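You operate a simulated robot arm through the tools that you are given. There is no shell and no other tool.

The job below is to be done with a simulated robot arm. You get a single attempt, and the scene is never put back.

JOB
Tidy up at the top of the drill bench. At the end: the blue block is on the top of the wooden bench; the yellow labelled box (marked "Small: 15 mm") from the top of the drill bench is on the top of the wooden bench; two of the small blue caps from the top of the drill bench are on the top of the wooden bench; whatever was shut is shut again. Leave all else as you found it, and nothing knocked over. Set down upright: yellow labelled box.

It is judged by the outcome, as a careful person would: the job done as asked, and still so three seconds after it is handed in. It fails if anything else is knocked over, pushed out of place, dropped, spilled or broken. Lids that push on must go on centred and level and be pressed home; caps that screw on are set level and turned clockwise until they are tight.

ROBOT AND FRAMES
A 6-joint arm with a two-finger gripper, fixed in place. Base frame: the origin is at the foot of the arm, x ahead of it, y to its left, z up; the work surface is at about z = 90. Lengths are in cm, angles in degrees, forces in N, time in s.
Its first joint turns from -166.0 to 166.0 degrees. Payload 2.45 kg.
The TCP is the grasp point between the finger pads, 2 cm short of the fingertips. In the tool frame z runs along the fingers and y along their closing line. Largest opening 14 cm; the body of the gripper starts 16.8 cm behind the TCP.
Orientation is told as [roll, pitch, yaw] about the base's x, y, z axes, in that order, counted from this pose: with the fingers straight down and closing along the base's y, the tool's x points along the base's -x, its y along +y and its z along -z.

CONTROLS
- The arm moves only by the tool step_arm. Its argument "commands" is one flat list of numbers, 7 for each row, row after row: the shift along the tool's x, y, z in cm, then the turn, a rotation vector about the tool's x, y, z in degrees, then the closure in counts, from 0 (fully open) to 255 (shut). In form: [dx, dy, dz, ax, ay, az, grip, dx, dy, dz, ax, ay, az, grip, ...]. A call has 1 to 20 rows; each row is the pose to reach, as a shift and turn from the pose commanded when the call began, along the tool's axes at that moment. A row lasts 0.2 s, in which the tool goes at most 5 cm and 8.6 degrees; a call with a longer step from one row to the next is refused whole, and so is a gripper value outside its range. A pose out of reach is approached as far as the arm can. The call stops where the force on the tool passes 40 N (or 10 N more than at its start, if that is more) or the arm is blocked; 0.2 s more then pass. Each finger travels about 4.5 cm/s and halts on what it meets, pressing with about 40 N; the grip force reading is that of the motor and also rises with nothing between the fingers. The clock runs only during rows and for 0.2 s after the last one: add rows that repeat a pose to give the fingers time. It gives the time, the measured TCP pose, the force on the tool (base axes), the opening and the grip force at its end, in the units of the frame above (readings bear some noise), with the torque about the TCP (base axes, N m) and any sound that the robot's microphone picked up.
- Cameras (640 x 400 px; columns grow to the right, rows downward): "scene" is fixed at [22.05, -49.8, 146.9]; the picture's right is [0.60, -0.80, 0.00], its down [-0.30, -0.22, -0.93] and it looks along [0.74, 0.56, -0.37] (base axes); focal length 317 px, centre (320, 200). "wrist" rides on the gripper at [7.8, 1.1, -20.9] in the tool frame; the picture's right is [-0.14, 0.99, 0.00], its down [-0.92, -0.13, -0.37] and it looks along [-0.37, -0.05, 0.93] (tool axes); focal length 280 px, centre (320, 200). There is no depth. A picture from a camera that has moved, and an enlarged one, comes with that camera's place and axes in the base frame and with its lens.
- get_image(camera): a new picture of that camera. The clock stands still meanwhile.
- zoom(camera, box): a new picture of the part [left, top, right, bottom] of that camera's present view, enlarged. The clock stands still meanwhile.
- sign_off(): hands the job in; it is judged then, once.

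Places have to be worked out from the pictures, the camera data and where the tool is seen. Open the gripper and draw the arm clear of the work before you hand the job in, unless the task says otherwise.

The tools are called after "Request:" as a command line: name --argument value ..., lists and objects as JSON in quotes. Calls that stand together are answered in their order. step_arm: Moves the arm, as the interface text tells. Its arguments: {"type":"object","properties":{"commands":{"type":"array","items":{"type":"number"}}},"required":["commands"]} The other tools are called the same way: get_image (camera) takes a picture; zoom (camera, box) takes an enlarged picture of a part of a camera's view; sign_off () hands the job in.

At the start:

```text
time: 0.0
position: [74.31, 36.39, 122.44]
tcp_rot: [0.1, -0.1, 0.0]
force: [0.2, 0.2, -0.2]
ft_torque: [0.03, 0.01, -0.01]
finger_gap: 14.02
grip_force: 0.1
```

scene: 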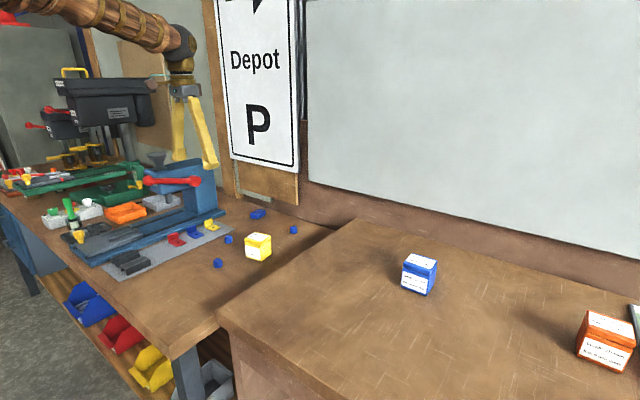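
wrist: 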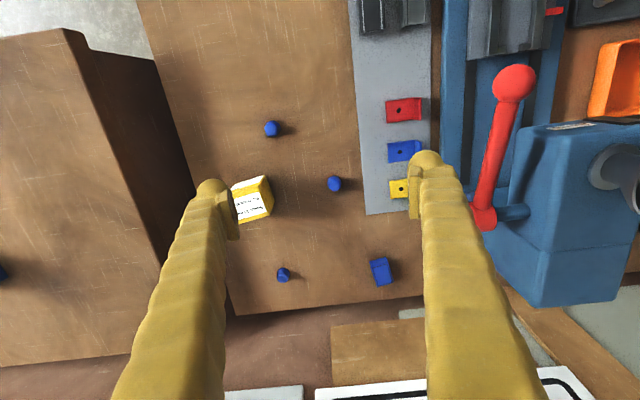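

The pictures show the drill bench with a yellow box, three small blue caps and a blue block; I zoom in for detail before planning.

Request:
zoom --camera "scene" --box '[180, 180, 340, 280]'

Request:
zoom --camera "wrist" --box '[200, 80, 440, 320]'

Request:
zoom --camera "scene" --box '[200, 200, 640, 400]'

Request:
zoom --camera "scene" --box '[0, 140, 240, 290]'

```text
4.00 times, centred on (260, 230) of scene
camera zoom: at [22.05, -49.8, 146.9], right [0.6, -0.8, 0.0], down [-0.3, -0.22, -0.93], along [0.74, 0.56, -0.37], focal length 1270 px, centre (560, 80)
```

zoom: 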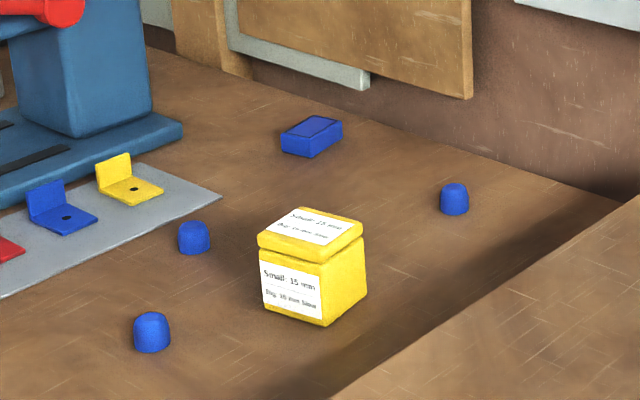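

```text
1.67 times, centred on (320, 200) of wrist
camera zoom: at [66.55, 37.42, 143.23], right [0.14, 0.99, 0.0], down [0.92, -0.13, 0.37], along [0.37, -0.05, -0.93], focal length 467 px, centre (320, 200)
```

zoom: 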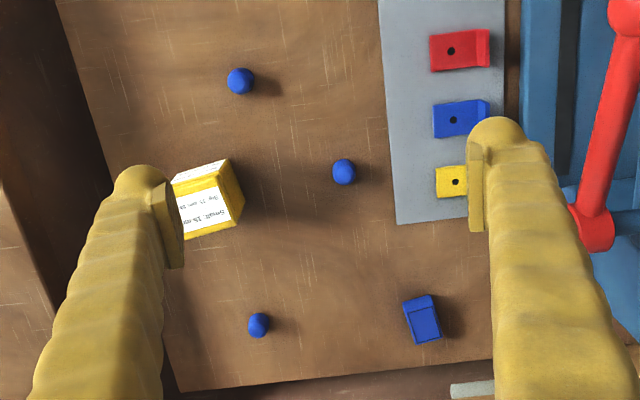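

```text
1.45 times, centred on (420, 300) of scene
camera zoom: at [22.05, -49.8, 146.9], right [0.6, -0.8, 0.0], down [-0.3, -0.22, -0.93], along [0.74, 0.56, -0.37], focal length 462 px, centre (174, 54)
```

zoom: 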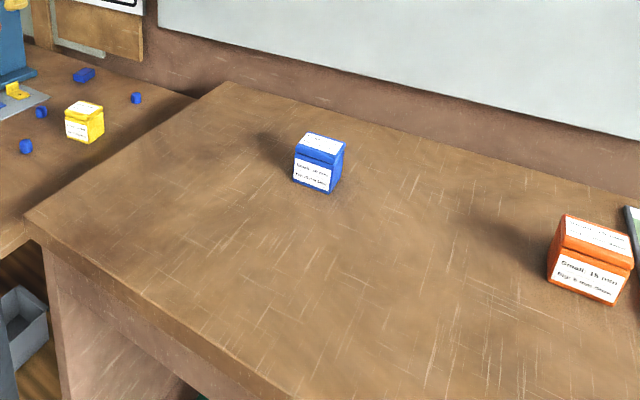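

```text
2.67 times, centred on (120, 215) of scene
camera zoom: at [22.05, -49.8, 146.9], right [0.6, -0.8, 0.0], down [-0.3, -0.22, -0.93], along [0.74, 0.56, -0.37], focal length 846 px, centre (853, 160)
```

zoom: 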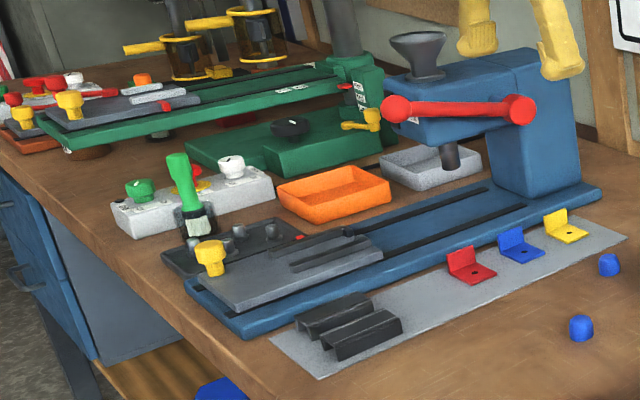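

Triangulating from both views: the drill bench top is z≈90, the wooden bench top ≈97.5 with its left edge at y≈3. Caps are near (72,28), (83.5,38) and (104,24), the yellow box is near (83,21) and the blue block is near (105,46). I move above the first cap to refine.

Request:
step_arm --commands '[0.5, -2, 3, 0, 0, 0, 60, 1, -4, 6, 0, 0, 0, 128, 1.5, -6, 9, 0, 0, 0, 128, 2, -8, 12, 0, 0, 0, 128, 2.3, -8.4, 15, 0, 0, 0, 128, 2.3, -8.4, 15, 0, 0, 0, 128]'

Request:
get_image --camera "wrist"

Request:
get_image --camera "scene"

```text
time: 1.4
position: [71.85, 27.98, 107.3]
tcp_rot: [0.2, -0.1, 0.1]
force: [-1.0, -0.1, 0.6]
ft_torque: [0.03, 0.02, -0.03]
finger_gap: 7.0
grip_force: 0.1
```

```text
taken
camera wrist: at [64.08, 28.99, 128.16], right [0.14, 0.99, 0.0], down [0.92, -0.13, 0.37], along [0.37, -0.05, -0.93], focal length 280 px, centre (320, 200)
```

wrist: 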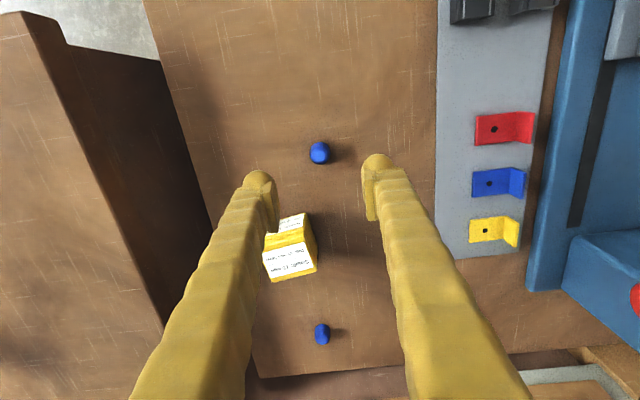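

```text
taken
```

scene: 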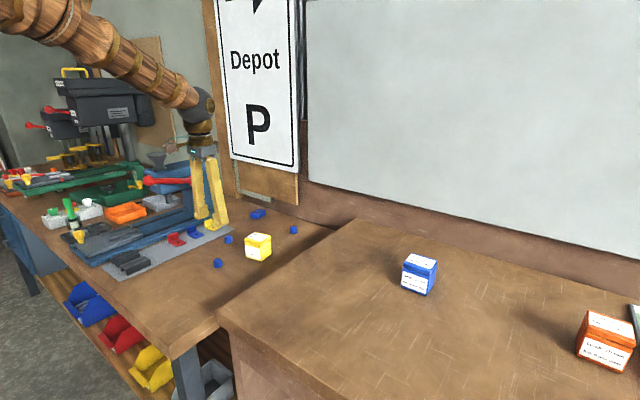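

Cap A triangulates to (72.1, 28.0), directly under the tool. I descend so the tips end just above the bench, then look.

Request:
step_arm --commands '[-0.2, 0, 4, 0, 0, 0, 128, -0.2, 0, 8, 0, 0, 0, 128, -0.2, 0, 11, 0, 0, 0, 128, -0.2, 0, 13, 0, 0, 0, 128, -0.2, 0, 14.5, 0, 0, 0, 128, -0.2, 0, 14.5, 0, 0, 0, 128]'

Request:
get_image --camera "wrist"

Request:
zoom --camera "scene" --box '[160, 180, 320, 280]'

```text
time: 2.8
position: [71.93, 27.94, 92.88]
tcp_rot: [0.1, -0.1, 0.1]
force: [-0.2, -0.3, -0.7]
ft_torque: [0.03, 0.01, -0.02]
finger_gap: 6.97
grip_force: 0.0
```

```text
taken
camera wrist: at [64.29, 28.86, 113.58], right [0.14, 0.99, 0.0], down [0.92, -0.13, 0.37], along [0.37, -0.05, -0.93], focal length 280 px, centre (320, 200)
```

wrist: 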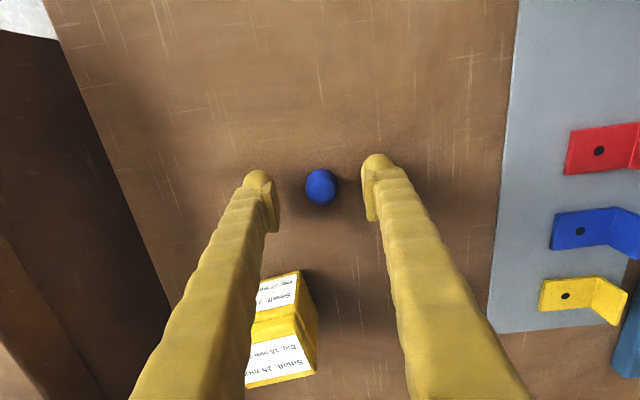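

```text
4.00 times, centred on (240, 230) of scene
camera zoom: at [22.05, -49.8, 146.9], right [0.6, -0.8, 0.0], down [-0.3, -0.22, -0.93], along [0.74, 0.56, -0.37], focal length 1270 px, centre (640, 80)
```

zoom: 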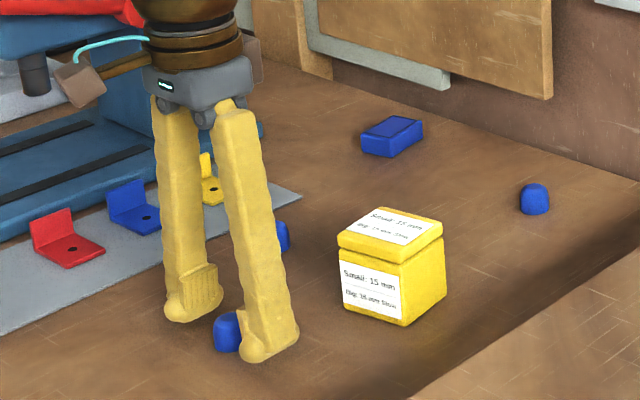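

The cap is centred between the fingers. I lower a touch and close.

Request:
step_arm --commands '[0, 0, 0.3, 0, 0, 0, 128, 0, 0, 0.3, 0, 0, 0, 170, 0, 0, 0.3, 0, 0, 0, 200, 0, 0, 0.3, 0, 0, 0, 230, 0, 0, 0.3, 0, 0, 0, 230, 0, 0, 0.3, 0, 0, 0, 230]'

Request:
get_image --camera "wrist"

```text
time: 4.2
position: [71.97, 27.99, 92.52]
tcp_rot: [0.1, 0.0, 0.1]
force: [0.2, 0.6, 0.1]
ft_torque: [-0.01, 0.0, -0.04]
finger_gap: 1.92
grip_force: 39.5
```

```text
taken
camera wrist: at [64.33, 28.94, 113.36], right [0.14, 0.99, 0.0], down [0.92, -0.13, 0.37], along [0.37, -0.05, -0.93], focal length 280 px, centre (320, 200)
```

wrist: 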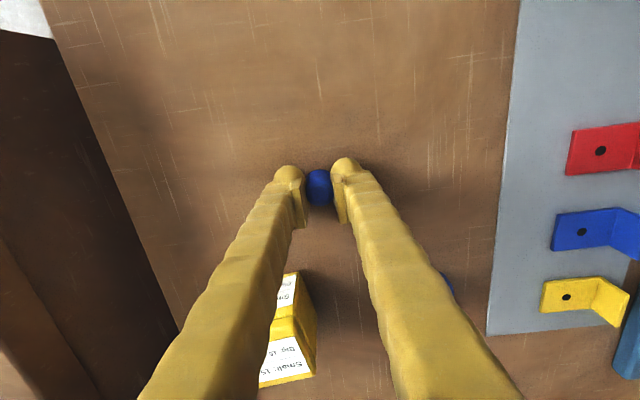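

Grip is solid at 1.9 cm. I lift high, carry over to the wooden bench at about (82, -6), and stop above it to look.

Request:
step_arm --commands '[0, 0, -3, 0, 0, 0, 230, 0, 0, -7, 0, 0, 0, 230, 0, 0, -11, 0, 0, 0, 230, 0, 0, -15, 0, 0, 0, 230, 0, 0, -18, 0, 0, 0, 230, -1, -3.4, -18, 0, 0, 0, 230, -2, -6.8, -18, 0, 0, 0, 230, -3, -10.2, -18, 0, 0, 0, 230, -4, -13.6, -18, 0, 0, 0, 230, -5, -17, -18, 0, 0, 0, 230, -6, -20.4, -18, 0, 0, 0, 230, -7, -23.8, -18, 0, 0, 0, 230, -8, -27.2, -18, 0, 0, 0, 230, -9, -30.6, -18, 0, 0, 0, 230, -10, -34, -18, 0, 0, 0, 230, -10, -34, -18, 0, 0, 0, 230]'

Request:
get_image --camera "wrist"

Request:
get_image --camera "scene"

```text
time: 7.6
position: [82.53, -6.34, 110.52]
tcp_rot: [0.1, 0.1, 0.0]
force: [-1.0, 0.0, -0.5]
ft_torque: [-0.03, -0.02, 0.0]
finger_gap: 1.37
grip_force: 0.1
```

```text
taken
camera wrist: at [74.82, -5.29, 131.31], right [0.14, 0.99, 0.0], down [0.92, -0.13, 0.37], along [0.37, -0.05, -0.93], focal length 280 px, centre (320, 200)
```

wrist: 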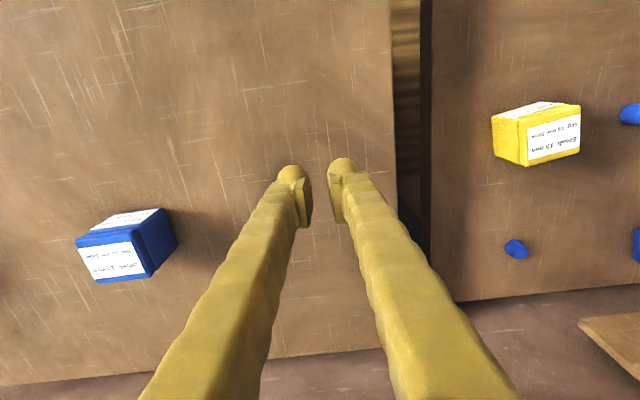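

```text
taken
```

scene: 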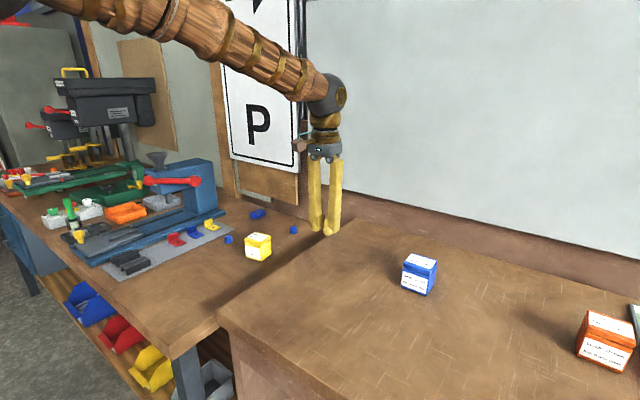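

The gripper is empty: the cap slipped out. I look for where it went.

Request:
zoom --camera "scene" --box '[140, 190, 380, 340]'

Request:
zoom --camera "scene" --box '[40, 250, 280, 400]'

Request:
zoom --camera "wrist" --box '[240, 100, 400, 200]'

```text
2.67 times, centred on (260, 265) of scene
camera zoom: at [22.05, -49.8, 146.9], right [0.6, -0.8, 0.0], down [-0.3, -0.22, -0.93], along [0.74, 0.56, -0.37], focal length 846 px, centre (480, 27)
```

zoom: 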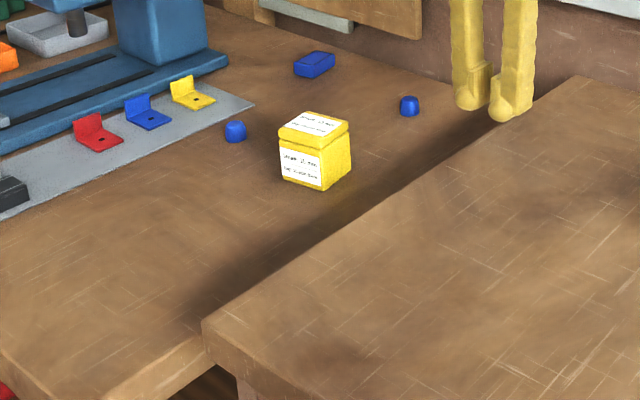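

```text
2.67 times, centred on (160, 325) of scene
camera zoom: at [22.05, -49.8, 146.9], right [0.6, -0.8, 0.0], down [-0.3, -0.22, -0.93], along [0.74, 0.56, -0.37], focal length 846 px, centre (747, -133)
```

zoom: 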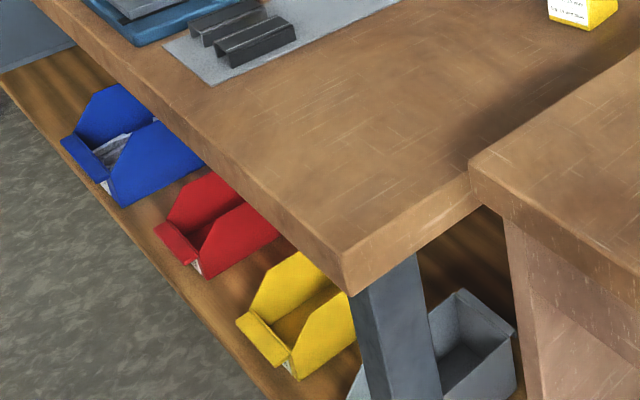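

```text
4.00 times, centred on (320, 150) of wrist
camera zoom: at [74.82, -5.29, 131.31], right [0.14, 0.99, 0.0], down [0.92, -0.13, 0.37], along [0.37, -0.05, -0.93], focal length 1122 px, centre (320, 400)
```

zoom: 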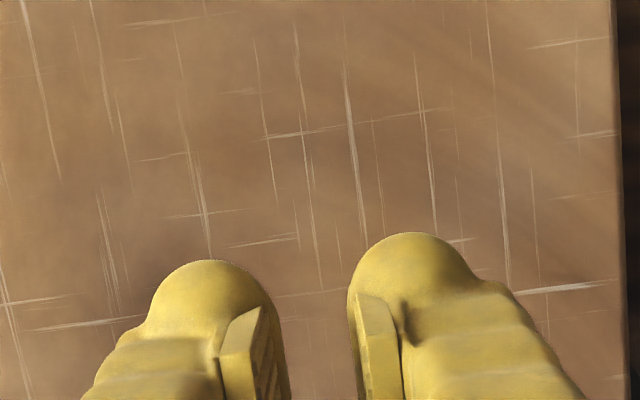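

Cap A is not visible on the bench from here. I raise and pull back to look over both benches and the gap.

Request:
step_arm --commands '[2, 3, -3, 0, 0, 0, 200, 4, 6, -6, 0, 0, 0, 150, 7, 9, -9, 0, 0, 0, 128, 10, 12, -12, 0, 0, 0, 128, 13, 15, -14, 0, 0, 0, 128, 16, 18, -16, 0, 0, 0, 128, 19, 20, -18, 0, 0, 0, 128, 19, 20, -18, 0, 0, 0, 128]'

Request:
get_image --camera "wrist"

Request:
get_image --camera "scene"

```text
refused: row 3 steps farther than a row can; nothing moved
```

```text
taken
camera wrist: at [74.82, -5.29, 131.31], right [0.14, 0.99, 0.0], down [0.92, -0.13, 0.37], along [0.37, -0.05, -0.93], focal length 280 px, centre (320, 200)
```

wrist: 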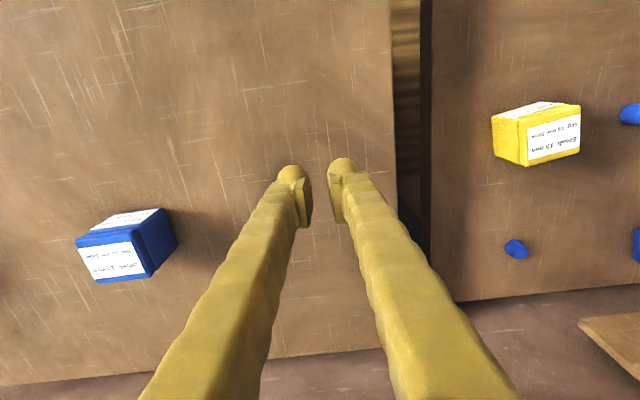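

```text
taken
```

scene: 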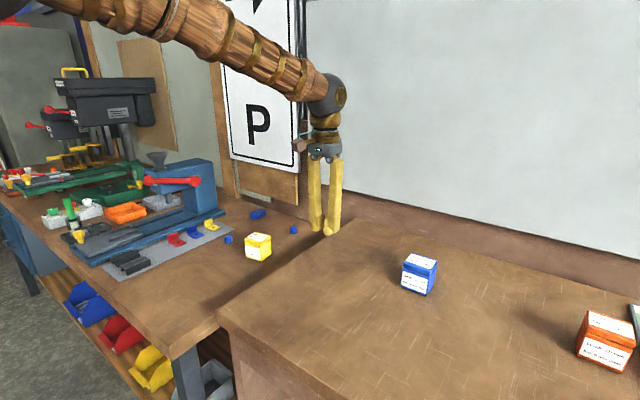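

The move was refused for one over-long step; I repeat it with shorter steps.

Request:
step_arm --commands '[2, 2.5, -2.5, 0, 0, 0, 200, 4, 5, -5, 0, 0, 0, 150, 6.5, 7.5, -7.5, 0, 0, 0, 128, 9, 10, -10, 0, 0, 0, 128, 11.5, 12.5, -12.5, 0, 0, 0, 128, 14, 15, -15, 0, 0, 0, 128, 16.5, 17.5, -17.5, 0, 0, 0, 128, 19, 20, -20, 0, 0, 0, 128, 19, 20, -20, 0, 0, 0, 128]'

Request:
get_image --camera "wrist"

Request:
get_image --camera "scene"

```text
time: 9.6
position: [63.3, 13.84, 130.71]
tcp_rot: [0.1, -0.1, 0.1]
force: [-0.6, 0.5, -0.9]
ft_torque: [0.02, 0.02, 0.02]
finger_gap: 6.99
grip_force: 0.0
```

```text
taken
camera wrist: at [55.55, 14.86, 151.53], right [0.14, 0.99, 0.0], down [0.92, -0.13, 0.37], along [0.37, -0.05, -0.93], focal length 280 px, centre (320, 200)
```

wrist: 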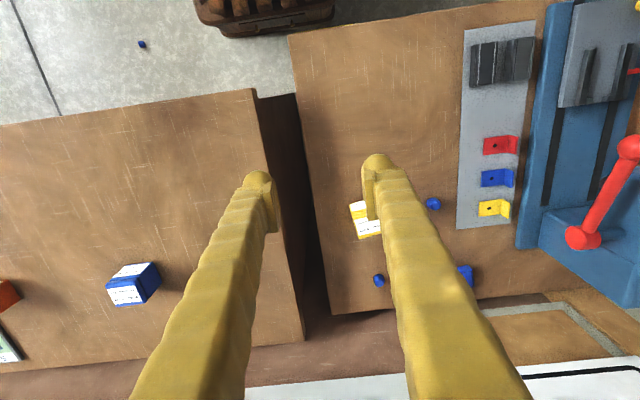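

```text
taken
```

scene: 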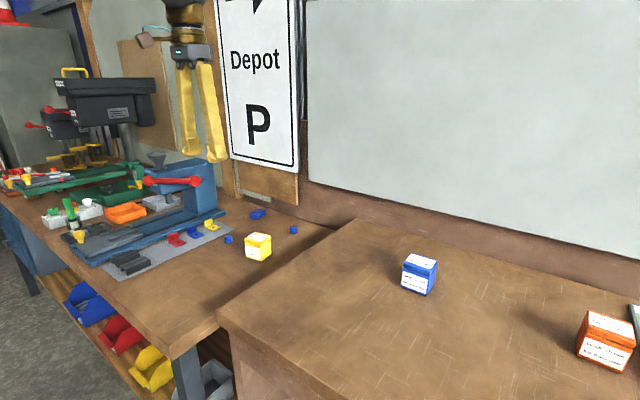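

The lost cap is on the floor near (25, -66), clear of the benches; I'll try to fetch it later. First I examine the finger and pad geometry and the other cap to see why it slipped.

Request:
zoom --camera "scene" --box '[160, 70, 256, 170]'

Request:
zoom --camera "scene" --box '[212, 225, 244, 245]'

Request:
zoom --camera "wrist" --box '[100, 10, 200, 80]'

Request:
zoom --camera "wrist" --box '[320, 150, 500, 310]'

```text
4.00 times, centred on (208, 120) of scene
camera zoom: at [22.05, -49.8, 146.9], right [0.6, -0.8, 0.0], down [-0.3, -0.22, -0.93], along [0.74, 0.56, -0.37], focal length 1270 px, centre (768, 520)
```

zoom: 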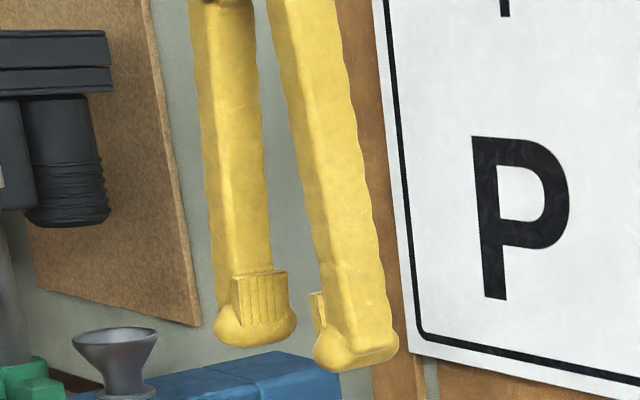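

```text
16.00 times, centred on (228, 235) of scene
camera zoom: at [22.05, -49.8, 146.9], right [0.6, -0.8, 0.0], down [-0.3, -0.22, -0.93], along [0.74, 0.56, -0.37], focal length 5078 px, centre (1792, -360)
```

zoom: 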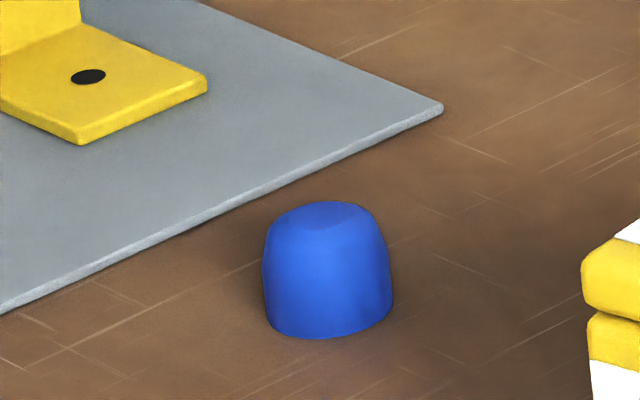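

```text
5.71 times, centred on (150, 45) of wrist
camera zoom: at [55.55, 14.86, 151.53], right [0.14, 0.99, 0.0], down [0.92, -0.13, 0.37], along [0.37, -0.05, -0.93], focal length 1602 px, centre (1291, 1086)
```

zoom: 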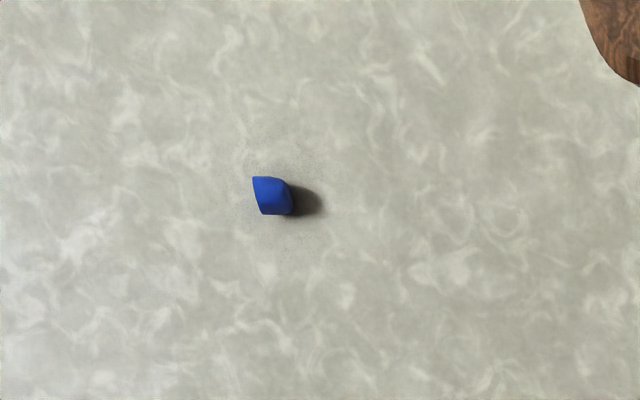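

```text
2.50 times, centred on (410, 230) of wrist
camera zoom: at [55.55, 14.86, 151.53], right [0.14, 0.99, 0.0], down [0.92, -0.13, 0.37], along [0.37, -0.05, -0.93], focal length 701 px, centre (95, 125)
```

zoom: 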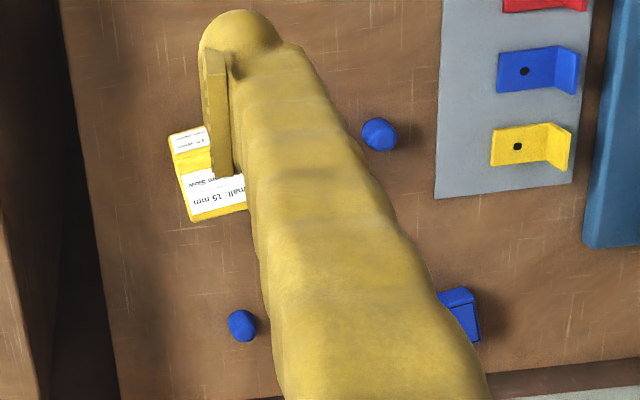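

The fingertip bulbs extend below the pads, so I gripped only the cap's tapered top. I'll go lower this time, right down to the bench. Next I move above cap B at (83.5, 38).

Request:
step_arm --commands '[-2, 2.4, -0.5, 0, 0, 0, 128, -4, 4.8, 0, 0, 0, 0, 128, -6, 7.2, 2, 0, 0, 0, 128, -8, 9.6, 4, 0, 0, 0, 128, -10, 12, 6, 0, 0, 0, 128, -12, 14.4, 8, 0, 0, 0, 128, -14, 16.8, 10, 0, 0, 0, 128, -16, 19.2, 13, 0, 0, 0, 128, -18, 21.6, 16, 0, 0, 0, 128, -20.2, 24.2, 19, 0, 0, 0, 140, -20.2, 24.2, 22, 0, 0, 0, 150, -20.2, 24.2, 24, 0, 0, 0, 150, -20.2, 24.2, 24, 0, 0, 0, 150]'

Request:
get_image --camera "wrist"

Request:
get_image --camera "scene"

```text
time: 12.4
position: [83.12, 38.3, 106.55]
tcp_rot: [0.1, 0.0, 0.2]
force: [-0.8, 0.3, 0.1]
ft_torque: [-0.01, 0.0, -0.01]
finger_gap: 5.78
grip_force: 0.0
```

```text
taken
camera wrist: at [75.53, 39.29, 127.4], right [0.14, 0.99, 0.0], down [0.92, -0.13, 0.37], along [0.37, -0.05, -0.93], focal length 280 px, centre (320, 200)
```

wrist: 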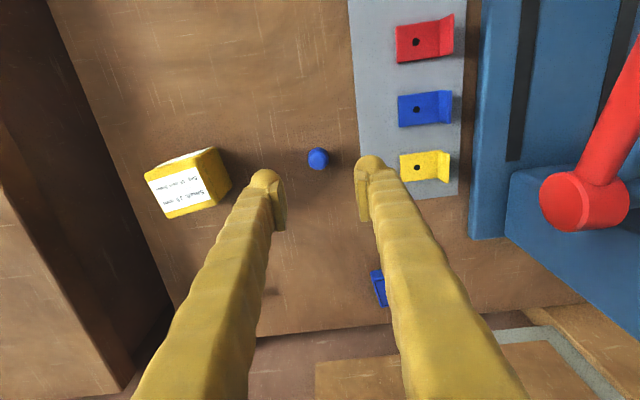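

```text
taken
```

scene: 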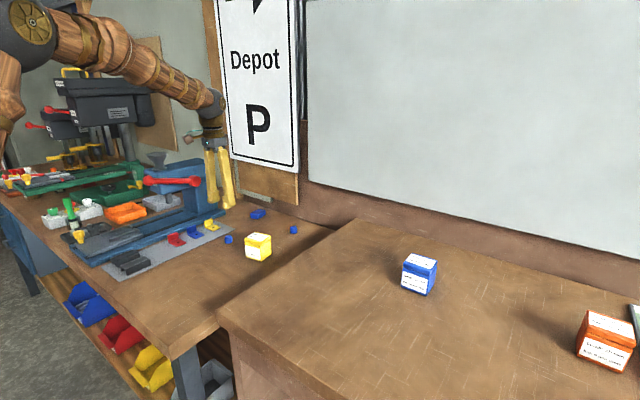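

Cap B triangulates to (84.1, 37.9), with the mat edge at y≈43 clear of the finger. I descend over it to 0.3 cm above the bench.

Request:
step_arm --commands '[-0.5, -0.2, 4, 0, 0, 0, 150, -1, -0.4, 8, 0, 0, 0, 150, -1, -0.4, 11, 0, 0, 0, 150, -1, -0.4, 13, 0, 0, 0, 150, -1, -0.4, 14.1, 0, 0, 0, 150, -1, -0.4, 14.1, 0, 0, 0, 150]'

Request:
get_image --camera "wrist"

Request:
zoom --camera "scene" --box '[200, 190, 264, 254]'

```text
time: 13.8
position: [84.42, 37.81, 92.48]
tcp_rot: [0.1, 0.1, 0.0]
force: [0.1, -0.3, -0.1]
ft_torque: [0.0, 0.02, -0.02]
finger_gap: 5.76
grip_force: 0.1
```

```text
taken
camera wrist: at [76.64, 38.85, 113.26], right [0.14, 0.99, 0.0], down [0.92, -0.13, 0.37], along [0.37, -0.05, -0.93], focal length 280 px, centre (320, 200)
```

wrist: 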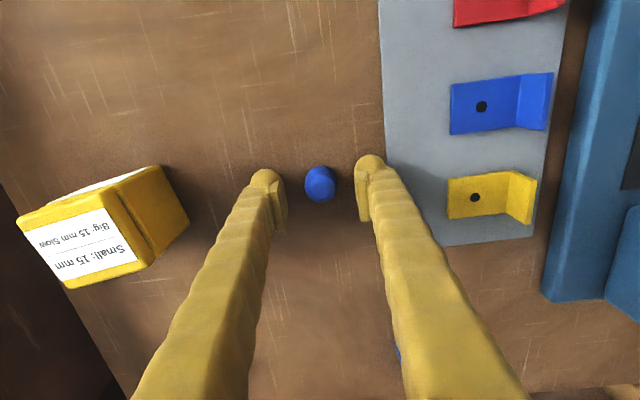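

```text
6.25 times, centred on (232, 222) of scene
camera zoom: at [22.05, -49.8, 146.9], right [0.6, -0.8, 0.0], down [-0.3, -0.22, -0.93], along [0.74, 0.56, -0.37], focal length 1984 px, centre (870, 62)
```

zoom: 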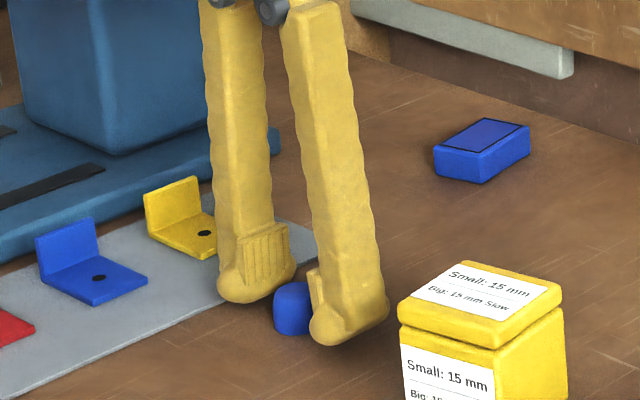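

Fingers straddle the cap. I narrow the opening to stay clear of the mat, then ease down in small steps to feel for the bench.

Request:
step_arm --commands '[0, 0, 0, 0, 0, 0, 170, 0, 0, 0, 0, 0, 0, 170, 0, 0, 0.15, 0, 0, 0, 170, 0, 0, 0.3, 0, 0, 0, 170, 0, 0, 0.3, 0, 0, 0, 170]'

```text
time: 15.0
position: [84.46, 37.82, 92.2]
tcp_rot: [0.1, 0.1, 0.1]
force: [0.5, -0.2, 0.1]
ft_torque: [0.01, 0.0, 0.02]
finger_gap: 4.66
grip_force: 0.1
```

Still no contact at TCP z=92.2; I continue in 0.1 cm steps.

Request:
step_arm --commands '[0, 0, 0.1, 0, 0, 0, 170, 0, 0, 0.1, 0, 0, 0, 170]'

Request:
step_arm --commands '[0, 0, 0.1, 0, 0, 0, 170, 0, 0, 0.1, 0, 0, 0, 170]'

Request:
step_arm --commands '[0, 0, 0.1, 0, 0, 0, 170, 0, 0, 0.1, 0, 0, 0, 170]'

```text
time: 15.6
position: [84.34, 37.97, 92.06]
tcp_rot: [0.1, 0.0, 0.2]
force: [0.2, 0.0, -0.3]
ft_torque: [0.0, 0.04, 0.03]
finger_gap: 4.66
grip_force: 0.0
```

```text
time: 16.2
position: [84.42, 37.9, 92.0]
tcp_rot: [0.1, 0.0, 0.1]
force: [-0.4, 0.8, 0.4]
ft_torque: [-0.01, -0.05, 0.01]
finger_gap: 4.66
grip_force: 0.0
```

```text
time: 16.8
position: [84.26, 37.89, 91.93]
tcp_rot: [0.2, 0.0, 0.1]
force: [4.2, 0.6, 6.4]
ft_torque: [-0.2, -0.09, 0.12]
finger_gap: 4.59
grip_force: 0.0
```

Contact with the bench at TCP z≈91.93. I back off 0.07 cm and close gradually to see where the pads meet the cap.

Request:
step_arm --commands '[0, 0, -0.07, 0, 0, 0, 170, 0, 0, -0.07, 0, 0, 0, 190, 0, 0, -0.07, 0, 0, 0, 200, 0, 0, -0.07, 0, 0, 0, 205, 0, 0, -0.07, 0, 0, 0, 205]'

Request:
step_arm --commands '[0, 0, 0, 0, 0, 0, 212, 0, 0, 0, 0, 0, 0, 212]'

Request:
step_arm --commands '[0, 0, 0, 0, 0, 0, 218, 0, 0, 0, 0, 0, 0, 218]'

Request:
zoom --camera "wrist" --box '[240, 120, 400, 220]'

Request:
zoom --camera "scene" --box '[212, 210, 260, 250]'

```text
time: 18.0
position: [84.41, 37.85, 92.11]
tcp_rot: [0.1, 0.1, 0.1]
force: [0.3, -3.0, 5.4]
ft_torque: [-0.16, 0.03, 0.03]
finger_gap: 2.98
grip_force: 1.4
```

```text
time: 18.6
position: [84.3, 37.82, 91.94]
tcp_rot: [0.1, -0.1, 0.0]
force: [0.9, 1.6, 4.4]
ft_torque: [-0.03, -0.02, 0.02]
finger_gap: 2.5
grip_force: 1.3
```

```text
time: 19.2
position: [84.38, 37.81, 92.04]
tcp_rot: [0.1, 0.0, 0.0]
force: [-0.3, -2.0, 6.0]
ft_torque: [-0.16, -0.02, 0.01]
finger_gap: 2.23
grip_force: 39.3
```

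```text
4.00 times, centred on (320, 170) of wrist
camera zoom: at [76.65, 38.85, 112.79], right [0.14, 0.99, 0.0], down [0.92, -0.13, 0.37], along [0.37, -0.05, -0.93], focal length 1122 px, centre (320, 320)
```

zoom: 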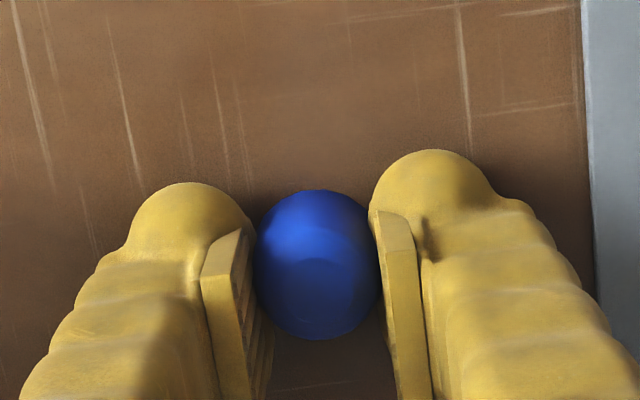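

```text
10.00 times, centred on (236, 230) of scene
camera zoom: at [22.05, -49.8, 146.9], right [0.6, -0.8, 0.0], down [-0.3, -0.22, -0.93], along [0.74, 0.56, -0.37], focal length 3174 px, centre (1160, -100)
```

zoom: 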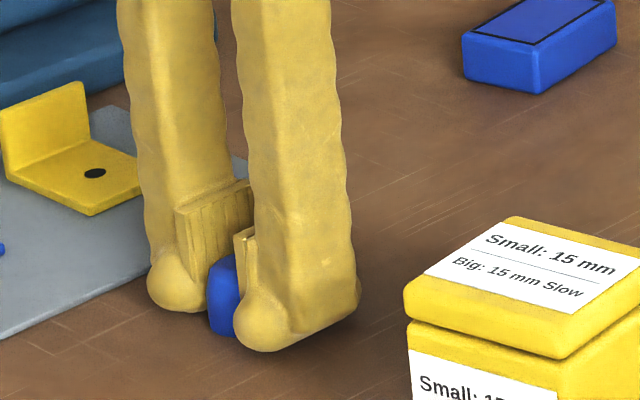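

The cap is held at 2.23 cm, lower on its body than before. I test with a slow small lift.

Request:
step_arm --commands '[0, 0, -0.2, 0, 0, 0, 218, 0, 0, -0.4, 0, 0, 0, 218, 0, 0, -0.6, 0, 0, 0, 218, 0, 0, -0.8, 0, 0, 0, 218, 0, 0, -1, 0, 0, 0, 218, 0, 0, -1, 0, 0, 0, 218]'

Request:
zoom --camera "wrist" --box '[240, 120, 400, 220]'

Request:
zoom --camera "scene" --box '[212, 210, 260, 250]'

```text
time: 20.6
position: [84.41, 37.85, 93.03]
tcp_rot: [0.2, 0.0, 0.1]
force: [0.1, -0.3, -0.7]
ft_torque: [-0.01, 0.0, 0.01]
finger_gap: 2.17
grip_force: 40.4
```

```text
4.00 times, centred on (320, 170) of wrist
camera zoom: at [76.62, 38.89, 113.92], right [0.14, 0.99, 0.0], down [0.92, -0.13, 0.37], along [0.37, -0.05, -0.93], focal length 1122 px, centre (320, 320)
```

zoom: 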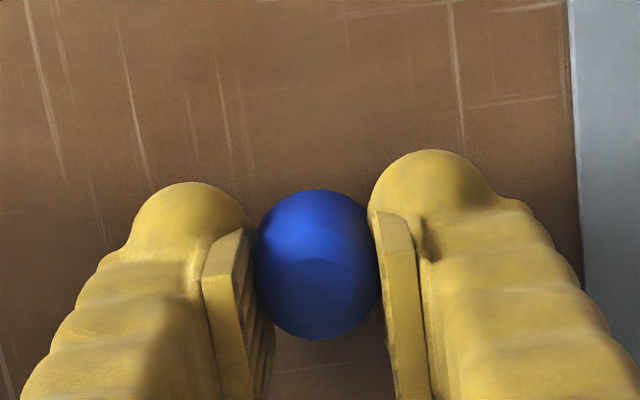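

```text
10.00 times, centred on (236, 230) of scene
camera zoom: at [22.05, -49.8, 146.9], right [0.6, -0.8, 0.0], down [-0.3, -0.22, -0.93], along [0.74, 0.56, -0.37], focal length 3174 px, centre (1160, -100)
```

zoom: 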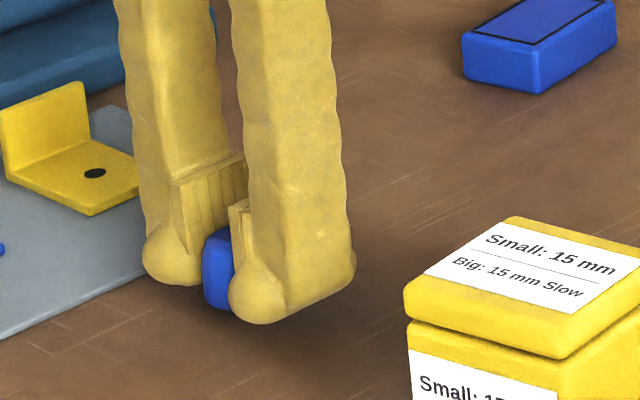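

The cap came up with the fingers; the gap shrank slightly, so I hold still and check whether it creeps.

Request:
step_arm --commands '[0, 0, 0, 0, 0, 0, 218, 0, 0, 0, 0, 0, 0, 218, 0, 0, 0, 0, 0, 0, 218, 0, 0, 0, 0, 0, 0, 218]'

Request:
zoom --camera "scene" --box '[212, 210, 260, 250]'

```text
time: 21.6
position: [84.29, 37.9, 93.11]
tcp_rot: [0.1, 0.1, 0.2]
force: [-0.3, 0.1, -0.7]
ft_torque: [0.04, -0.02, 0.01]
finger_gap: 2.2
grip_force: 40.3
```

```text
10.00 times, centred on (236, 230) of scene
camera zoom: at [22.05, -49.8, 146.9], right [0.6, -0.8, 0.0], down [-0.3, -0.22, -0.93], along [0.74, 0.56, -0.37], focal length 3174 px, centre (1160, -100)
```

zoom: 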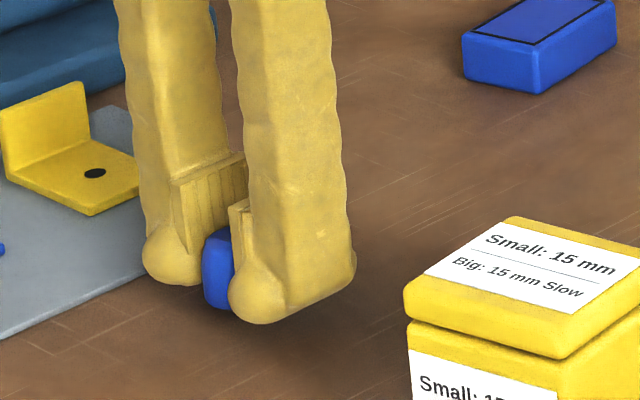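

The grip is stable at 2.2 cm. I lift slowly with gentle acceleration.

Request:
step_arm --commands '[0, 0, -0.3, 0, 0, 0, 219, 0, 0, -0.8, 0, 0, 0, 219, 0, 0, -1.6, 0, 0, 0, 219, 0, 0, -2.6, 0, 0, 0, 219, 0, 0, -3.8, 0, 0, 0, 219, 0, 0, -5, 0, 0, 0, 219, 0, 0, -6.2, 0, 0, 0, 219, 0, 0, -7.4, 0, 0, 0, 219, 0, 0, -8.6, 0, 0, 0, 219, 0, 0, -9.8, 0, 0, 0, 219, 0, 0, -11, 0, 0, 0, 219, 0, 0, -12, 0, 0, 0, 219, 0, 0, -12.7, 0, 0, 0, 219, 0, 0, -13, 0, 0, 0, 219]'

Request:
zoom --camera "wrist" --box '[240, 120, 400, 220]'

```text
time: 24.6
position: [84.33, 37.66, 105.96]
tcp_rot: [0.0, 0.1, 0.0]
force: [0.6, 0.4, 0.3]
ft_torque: [0.0, -0.02, -0.03]
finger_gap: 2.16
grip_force: 40.2
```

```text
4.00 times, centred on (320, 170) of wrist
camera zoom: at [76.56, 38.68, 126.81], right [0.14, 0.99, 0.0], down [0.92, -0.13, 0.37], along [0.37, -0.05, -0.93], focal length 1122 px, centre (320, 320)
```

zoom: 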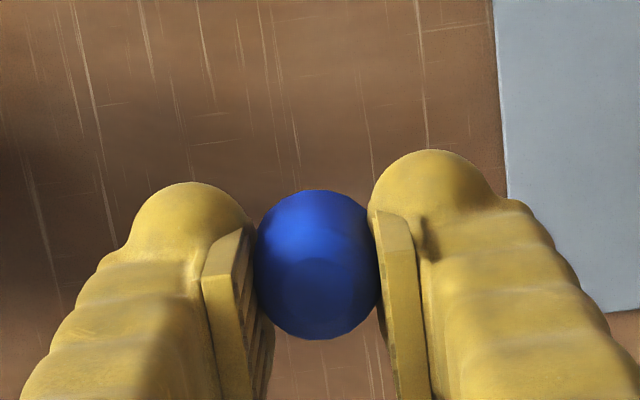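

Still held firmly. I carry it slowly along y toward the wooden bench, high enough to clear the yellow box.

Request:
step_arm --commands '[0, -0.3, 0, 0, 0, 0, 219, 0, -0.9, 0, 0, 0, 0, 219, 0, -1.8, 0, 0, 0, 0, 219, 0, -3, 0, 0, 0, 0, 219, 0.2, -4.4, 0, 0, 0, 0, 219, 0.3, -5.8, 0, 0, 0, 0, 219, 0.4, -7.2, -0.3, 0, 0, 0, 219, 0.5, -8.6, -0.6, 0, 0, 0, 219, 0.6, -10, -0.9, 0, 0, 0, 219, 0.7, -11.4, -1.2, 0, 0, 0, 219, 0.8, -12.8, -1.5, 0, 0, 0, 219, 0.9, -14.2, -1.8, 0, 0, 0, 219, 1, -15.6, -2, 0, 0, 0, 219, 1, -17, -2, 0, 0, 0, 219, 1, -18.4, -2, 0, 0, 0, 219, 1, -19.8, -2, 0, 0, 0, 219, 1, -21, -2, 0, 0, 0, 219, 1, -22, -2, 0, 0, 0, 219, 1, -22.5, -2, 0, 0, 0, 219, 1, -22.5, -2, 0, 0, 0, 219]'

Request:
zoom --camera "wrist" --box '[240, 120, 400, 220]'

```text
time: 28.8
position: [83.41, 15.3, 107.94]
tcp_rot: [0.1, -0.1, 0.1]
force: [-0.2, 0.5, -0.3]
ft_torque: [0.02, 0.02, -0.03]
finger_gap: 2.18
grip_force: 40.0
```

```text
4.00 times, centred on (320, 170) of wrist
camera zoom: at [75.77, 16.36, 128.76], right [0.14, 0.99, 0.0], down [0.92, -0.13, 0.37], along [0.37, -0.05, -0.93], focal length 1122 px, centre (320, 320)
```

zoom: 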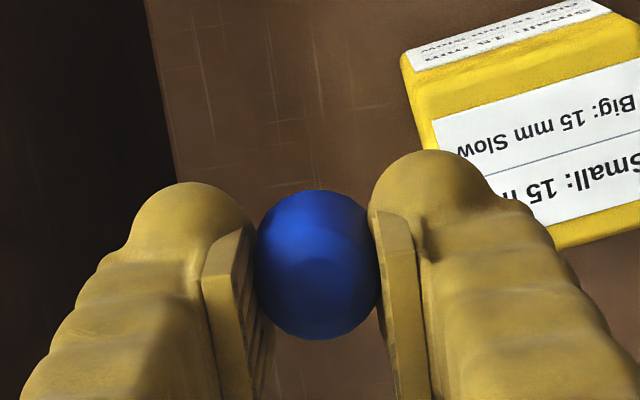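

Still held. I continue the carry to y≈-7 over the wooden bench.

Request:
step_arm --commands '[0, -0.3, 0, 0, 0, 0, 219, 0, -0.9, 0, 0, 0, 0, 219, 0, -1.8, 0, 0, 0, 0, 219, 0, -3, 0, 0, 0, 0, 219, 0.2, -4.4, 0, 0, 0, 0, 219, 0.3, -5.8, 0, 0, 0, 0, 219, 0.4, -7.2, 0, 0, 0, 0, 219, 0.5, -8.6, 0, 0, 0, 0, 219, 0.6, -10, 0, 0, 0, 0, 219, 0.7, -11.4, 0, 0, 0, 0, 219, 0.8, -12.8, 0, 0, 0, 0, 219, 0.9, -14.2, 0, 0, 0, 0, 219, 1, -15.6, 0, 0, 0, 0, 219, 1, -17, 0, 0, 0, 0, 219, 1, -18.4, 0, 0, 0, 0, 219, 1, -19.8, 0, 0, 0, 0, 219, 1, -21, 0, 0, 0, 0, 219, 1, -21.8, 0, 0, 0, 0, 219, 1, -22.2, 0, 0, 0, 0, 219, 1, -22.2, 0, 0, 0, 0, 219]'

Request:
get_image --camera "wrist"

Request:
get_image --camera "scene"

```text
time: 33.0
position: [82.54, -6.85, 108.01]
tcp_rot: [0.1, 0.0, 0.0]
force: [0.2, 1.6, 0.6]
ft_torque: [-0.01, 0.01, -0.01]
finger_gap: 2.18
grip_force: 39.3
```

```text
taken
camera wrist: at [74.81, -5.92, 128.71], right [0.14, 0.99, 0.0], down [0.92, -0.13, 0.37], along [0.37, -0.05, -0.93], focal length 280 px, centre (320, 200)
```

wrist: 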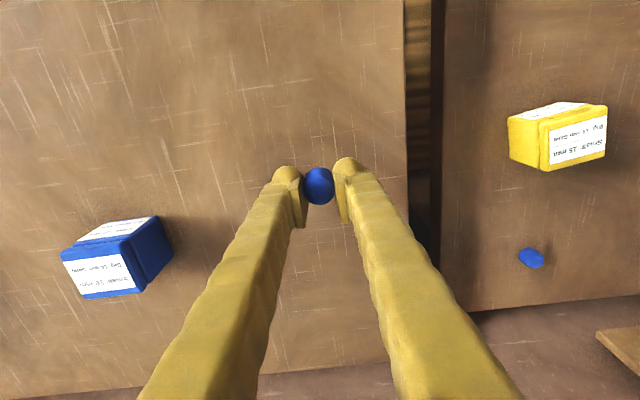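

```text
taken
```

scene: 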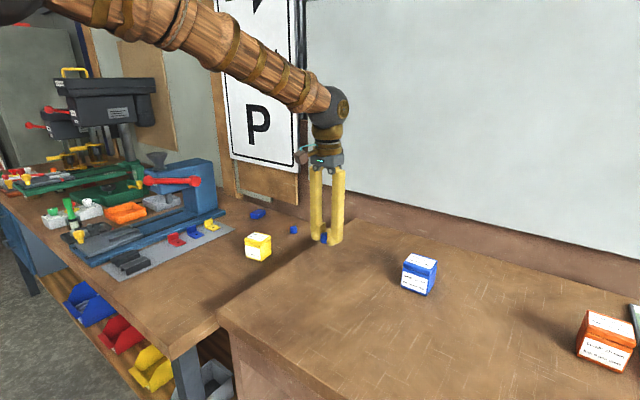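

The cap is over the wooden bench, 9 cm inside its left edge. I descend to just above and then feel for contact.

Request:
step_arm --commands '[0, 0, 0.5, 0, 0, 0, 219, 0, 0, 1.5, 0, 0, 0, 219, 0, 0, 2.7, 0, 0, 0, 219, 0, 0, 3.9, 0, 0, 0, 219, 0, 0, 5, 0, 0, 0, 219, 0, 0, 5.8, 0, 0, 0, 219, 0, 0, 6.2, 0, 0, 0, 219, 0, 0, 6.5, 0, 0, 0, 219, 0, 0, 6.5, 0, 0, 0, 219]'

Request:
zoom --camera "scene" --box '[296, 210, 360, 260]'

```text
time: 35.0
position: [82.51, -6.79, 101.49]
tcp_rot: [0.0, 0.1, 0.1]
force: [0.1, 0.0, 0.9]
ft_torque: [0.03, 0.01, -0.01]
finger_gap: 2.14
grip_force: 40.5
```

```text
8.00 times, centred on (328, 235) of scene
camera zoom: at [22.05, -49.8, 146.9], right [0.6, -0.8, 0.0], down [-0.3, -0.22, -0.93], along [0.74, 0.56, -0.37], focal length 2539 px, centre (256, -80)
```

zoom: 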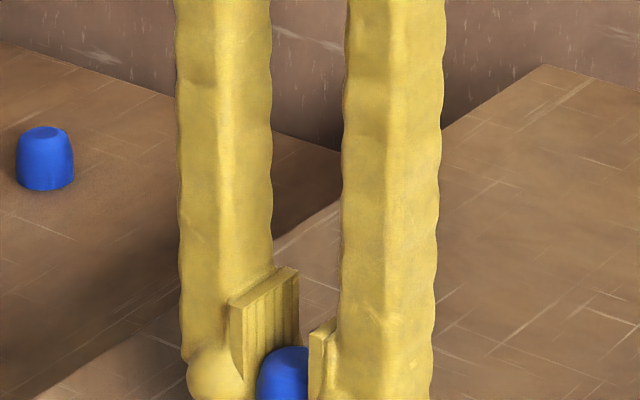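

Cap still held, about 1–2 cm above the bench. I step down in 0.25 cm increments watching the force.

Request:
step_arm --commands '[0, 0, 0.3, 0, 0, 0, 219, 0, 0, 0.6, 0, 0, 0, 219, 0, 0, 0.9, 0, 0, 0, 219, 0, 0, 1.2, 0, 0, 0, 219, 0, 0, 1.2, 0, 0, 0, 219]'

Request:
zoom --camera "scene" --box '[296, 220, 360, 260]'

```text
time: 36.2
position: [82.48, -6.86, 100.11]
tcp_rot: [0.2, 0.0, 0.3]
force: [-0.9, -0.2, -0.1]
ft_torque: [0.01, -0.01, 0.02]
finger_gap: 2.18
grip_force: 40.2
```

```text
10.00 times, centred on (328, 240) of scene
camera zoom: at [22.05, -49.8, 146.9], right [0.6, -0.8, 0.0], down [-0.3, -0.22, -0.93], along [0.74, 0.56, -0.37], focal length 3174 px, centre (240, -200)
```

zoom: 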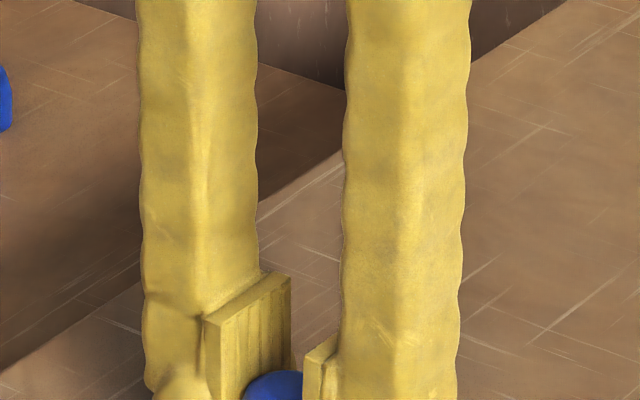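

Request:
zoom --camera "scene" --box '[300, 230, 364, 270]'

Request:
step_arm --commands '[0, 0, 0.15, 0, 0, 0, 219, 0, 0, 0.15, 0, 0, 0, 219]'

Request:
step_arm --commands '[0, 0, 0.15, 0, 0, 0, 219, 0, 0, 0.15, 0, 0, 0, 219]'

Request:
step_arm --commands '[0, 0, 0.15, 0, 0, 0, 219, 0, 0, 0.15, 0, 0, 0, 219]'

```text
10.00 times, centred on (332, 250) of scene
camera zoom: at [22.05, -49.8, 146.9], right [0.6, -0.8, 0.0], down [-0.3, -0.22, -0.93], along [0.74, 0.56, -0.37], focal length 3174 px, centre (200, -300)
```

zoom: 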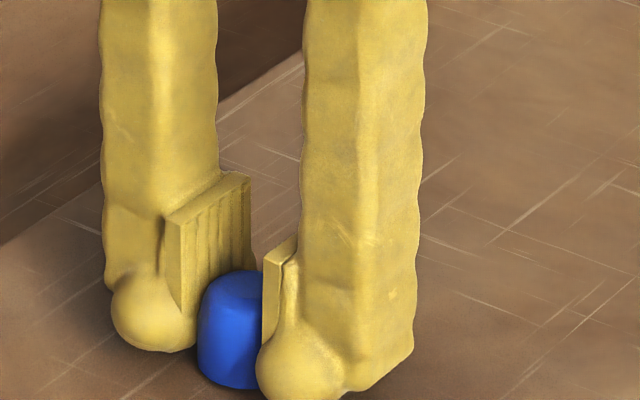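

```text
time: 36.8
position: [82.41, -6.74, 99.93]
tcp_rot: [0.1, 0.0, 0.1]
force: [0.0, -0.3, -0.8]
ft_torque: [0.0, 0.0, 0.02]
finger_gap: 2.18
grip_force: 40.6
```

```text
time: 37.4
position: [82.53, -6.81, 100.13]
tcp_rot: [0.2, -0.1, 0.1]
force: [-4.2, 5.0, 17.3]
ft_torque: [0.01, 0.12, 0.0]
finger_gap: 2.16
grip_force: 39.7
```

```text
time: 37.9
position: [82.42, -6.68, 99.97]
tcp_rot: [0.1, -0.1, 0.0]
force: [-1.6, -0.3, 5.7]
ft_torque: [-0.04, 0.08, -0.03]
finger_gap: 2.16
grip_force: 40.0
stopped in row 2: the force on the tool passed its limit at 43 N (the readings are from after the stop); the commanded pose is now the measured one
```

The cap is seated on the wooden bench at TCP z≈99.97. I open slowly and raise.

Request:
step_arm --commands '[0, 0, 0, 0, 0, 0, 214, 0, 0, 0, 0, 0, 0, 208, 0, 0, 0, 0, 0, 0, 195, 0, 0, 0, 0, 0, 0, 180, 0, 0, 0, 0, 0, 0, 170, 0, 0, 0, 0, 0, 0, 160, 0, 0, 0, 0, 0, 0, 160]'

Request:
get_image --camera "wrist"

Request:
zoom --camera "scene" --box '[300, 230, 364, 270]'

```text
time: 39.5
position: [82.51, -6.82, 99.9]
tcp_rot: [0.1, -0.2, 0.0]
force: [-0.3, 10.5, 18.1]
ft_torque: [-0.28, 0.01, -0.02]
finger_gap: 4.42
grip_force: 0.1
```

```text
taken
camera wrist: at [74.72, -5.79, 120.74], right [0.14, 0.99, 0.0], down [0.92, -0.13, 0.37], along [0.37, -0.05, -0.93], focal length 280 px, centre (320, 200)
```

wrist: 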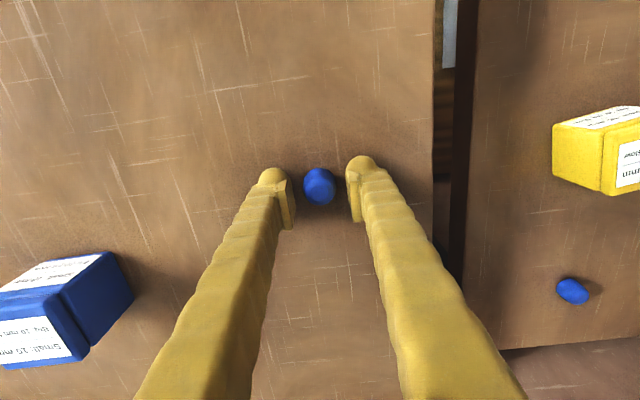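

```text
10.00 times, centred on (332, 250) of scene
camera zoom: at [22.05, -49.8, 146.9], right [0.6, -0.8, 0.0], down [-0.3, -0.22, -0.93], along [0.74, 0.56, -0.37], focal length 3174 px, centre (200, -300)
```

zoom: 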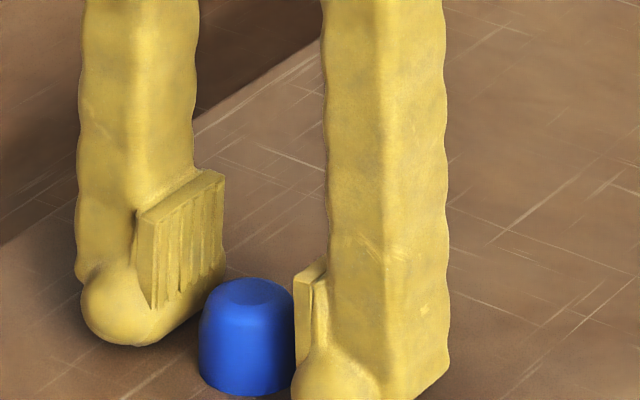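

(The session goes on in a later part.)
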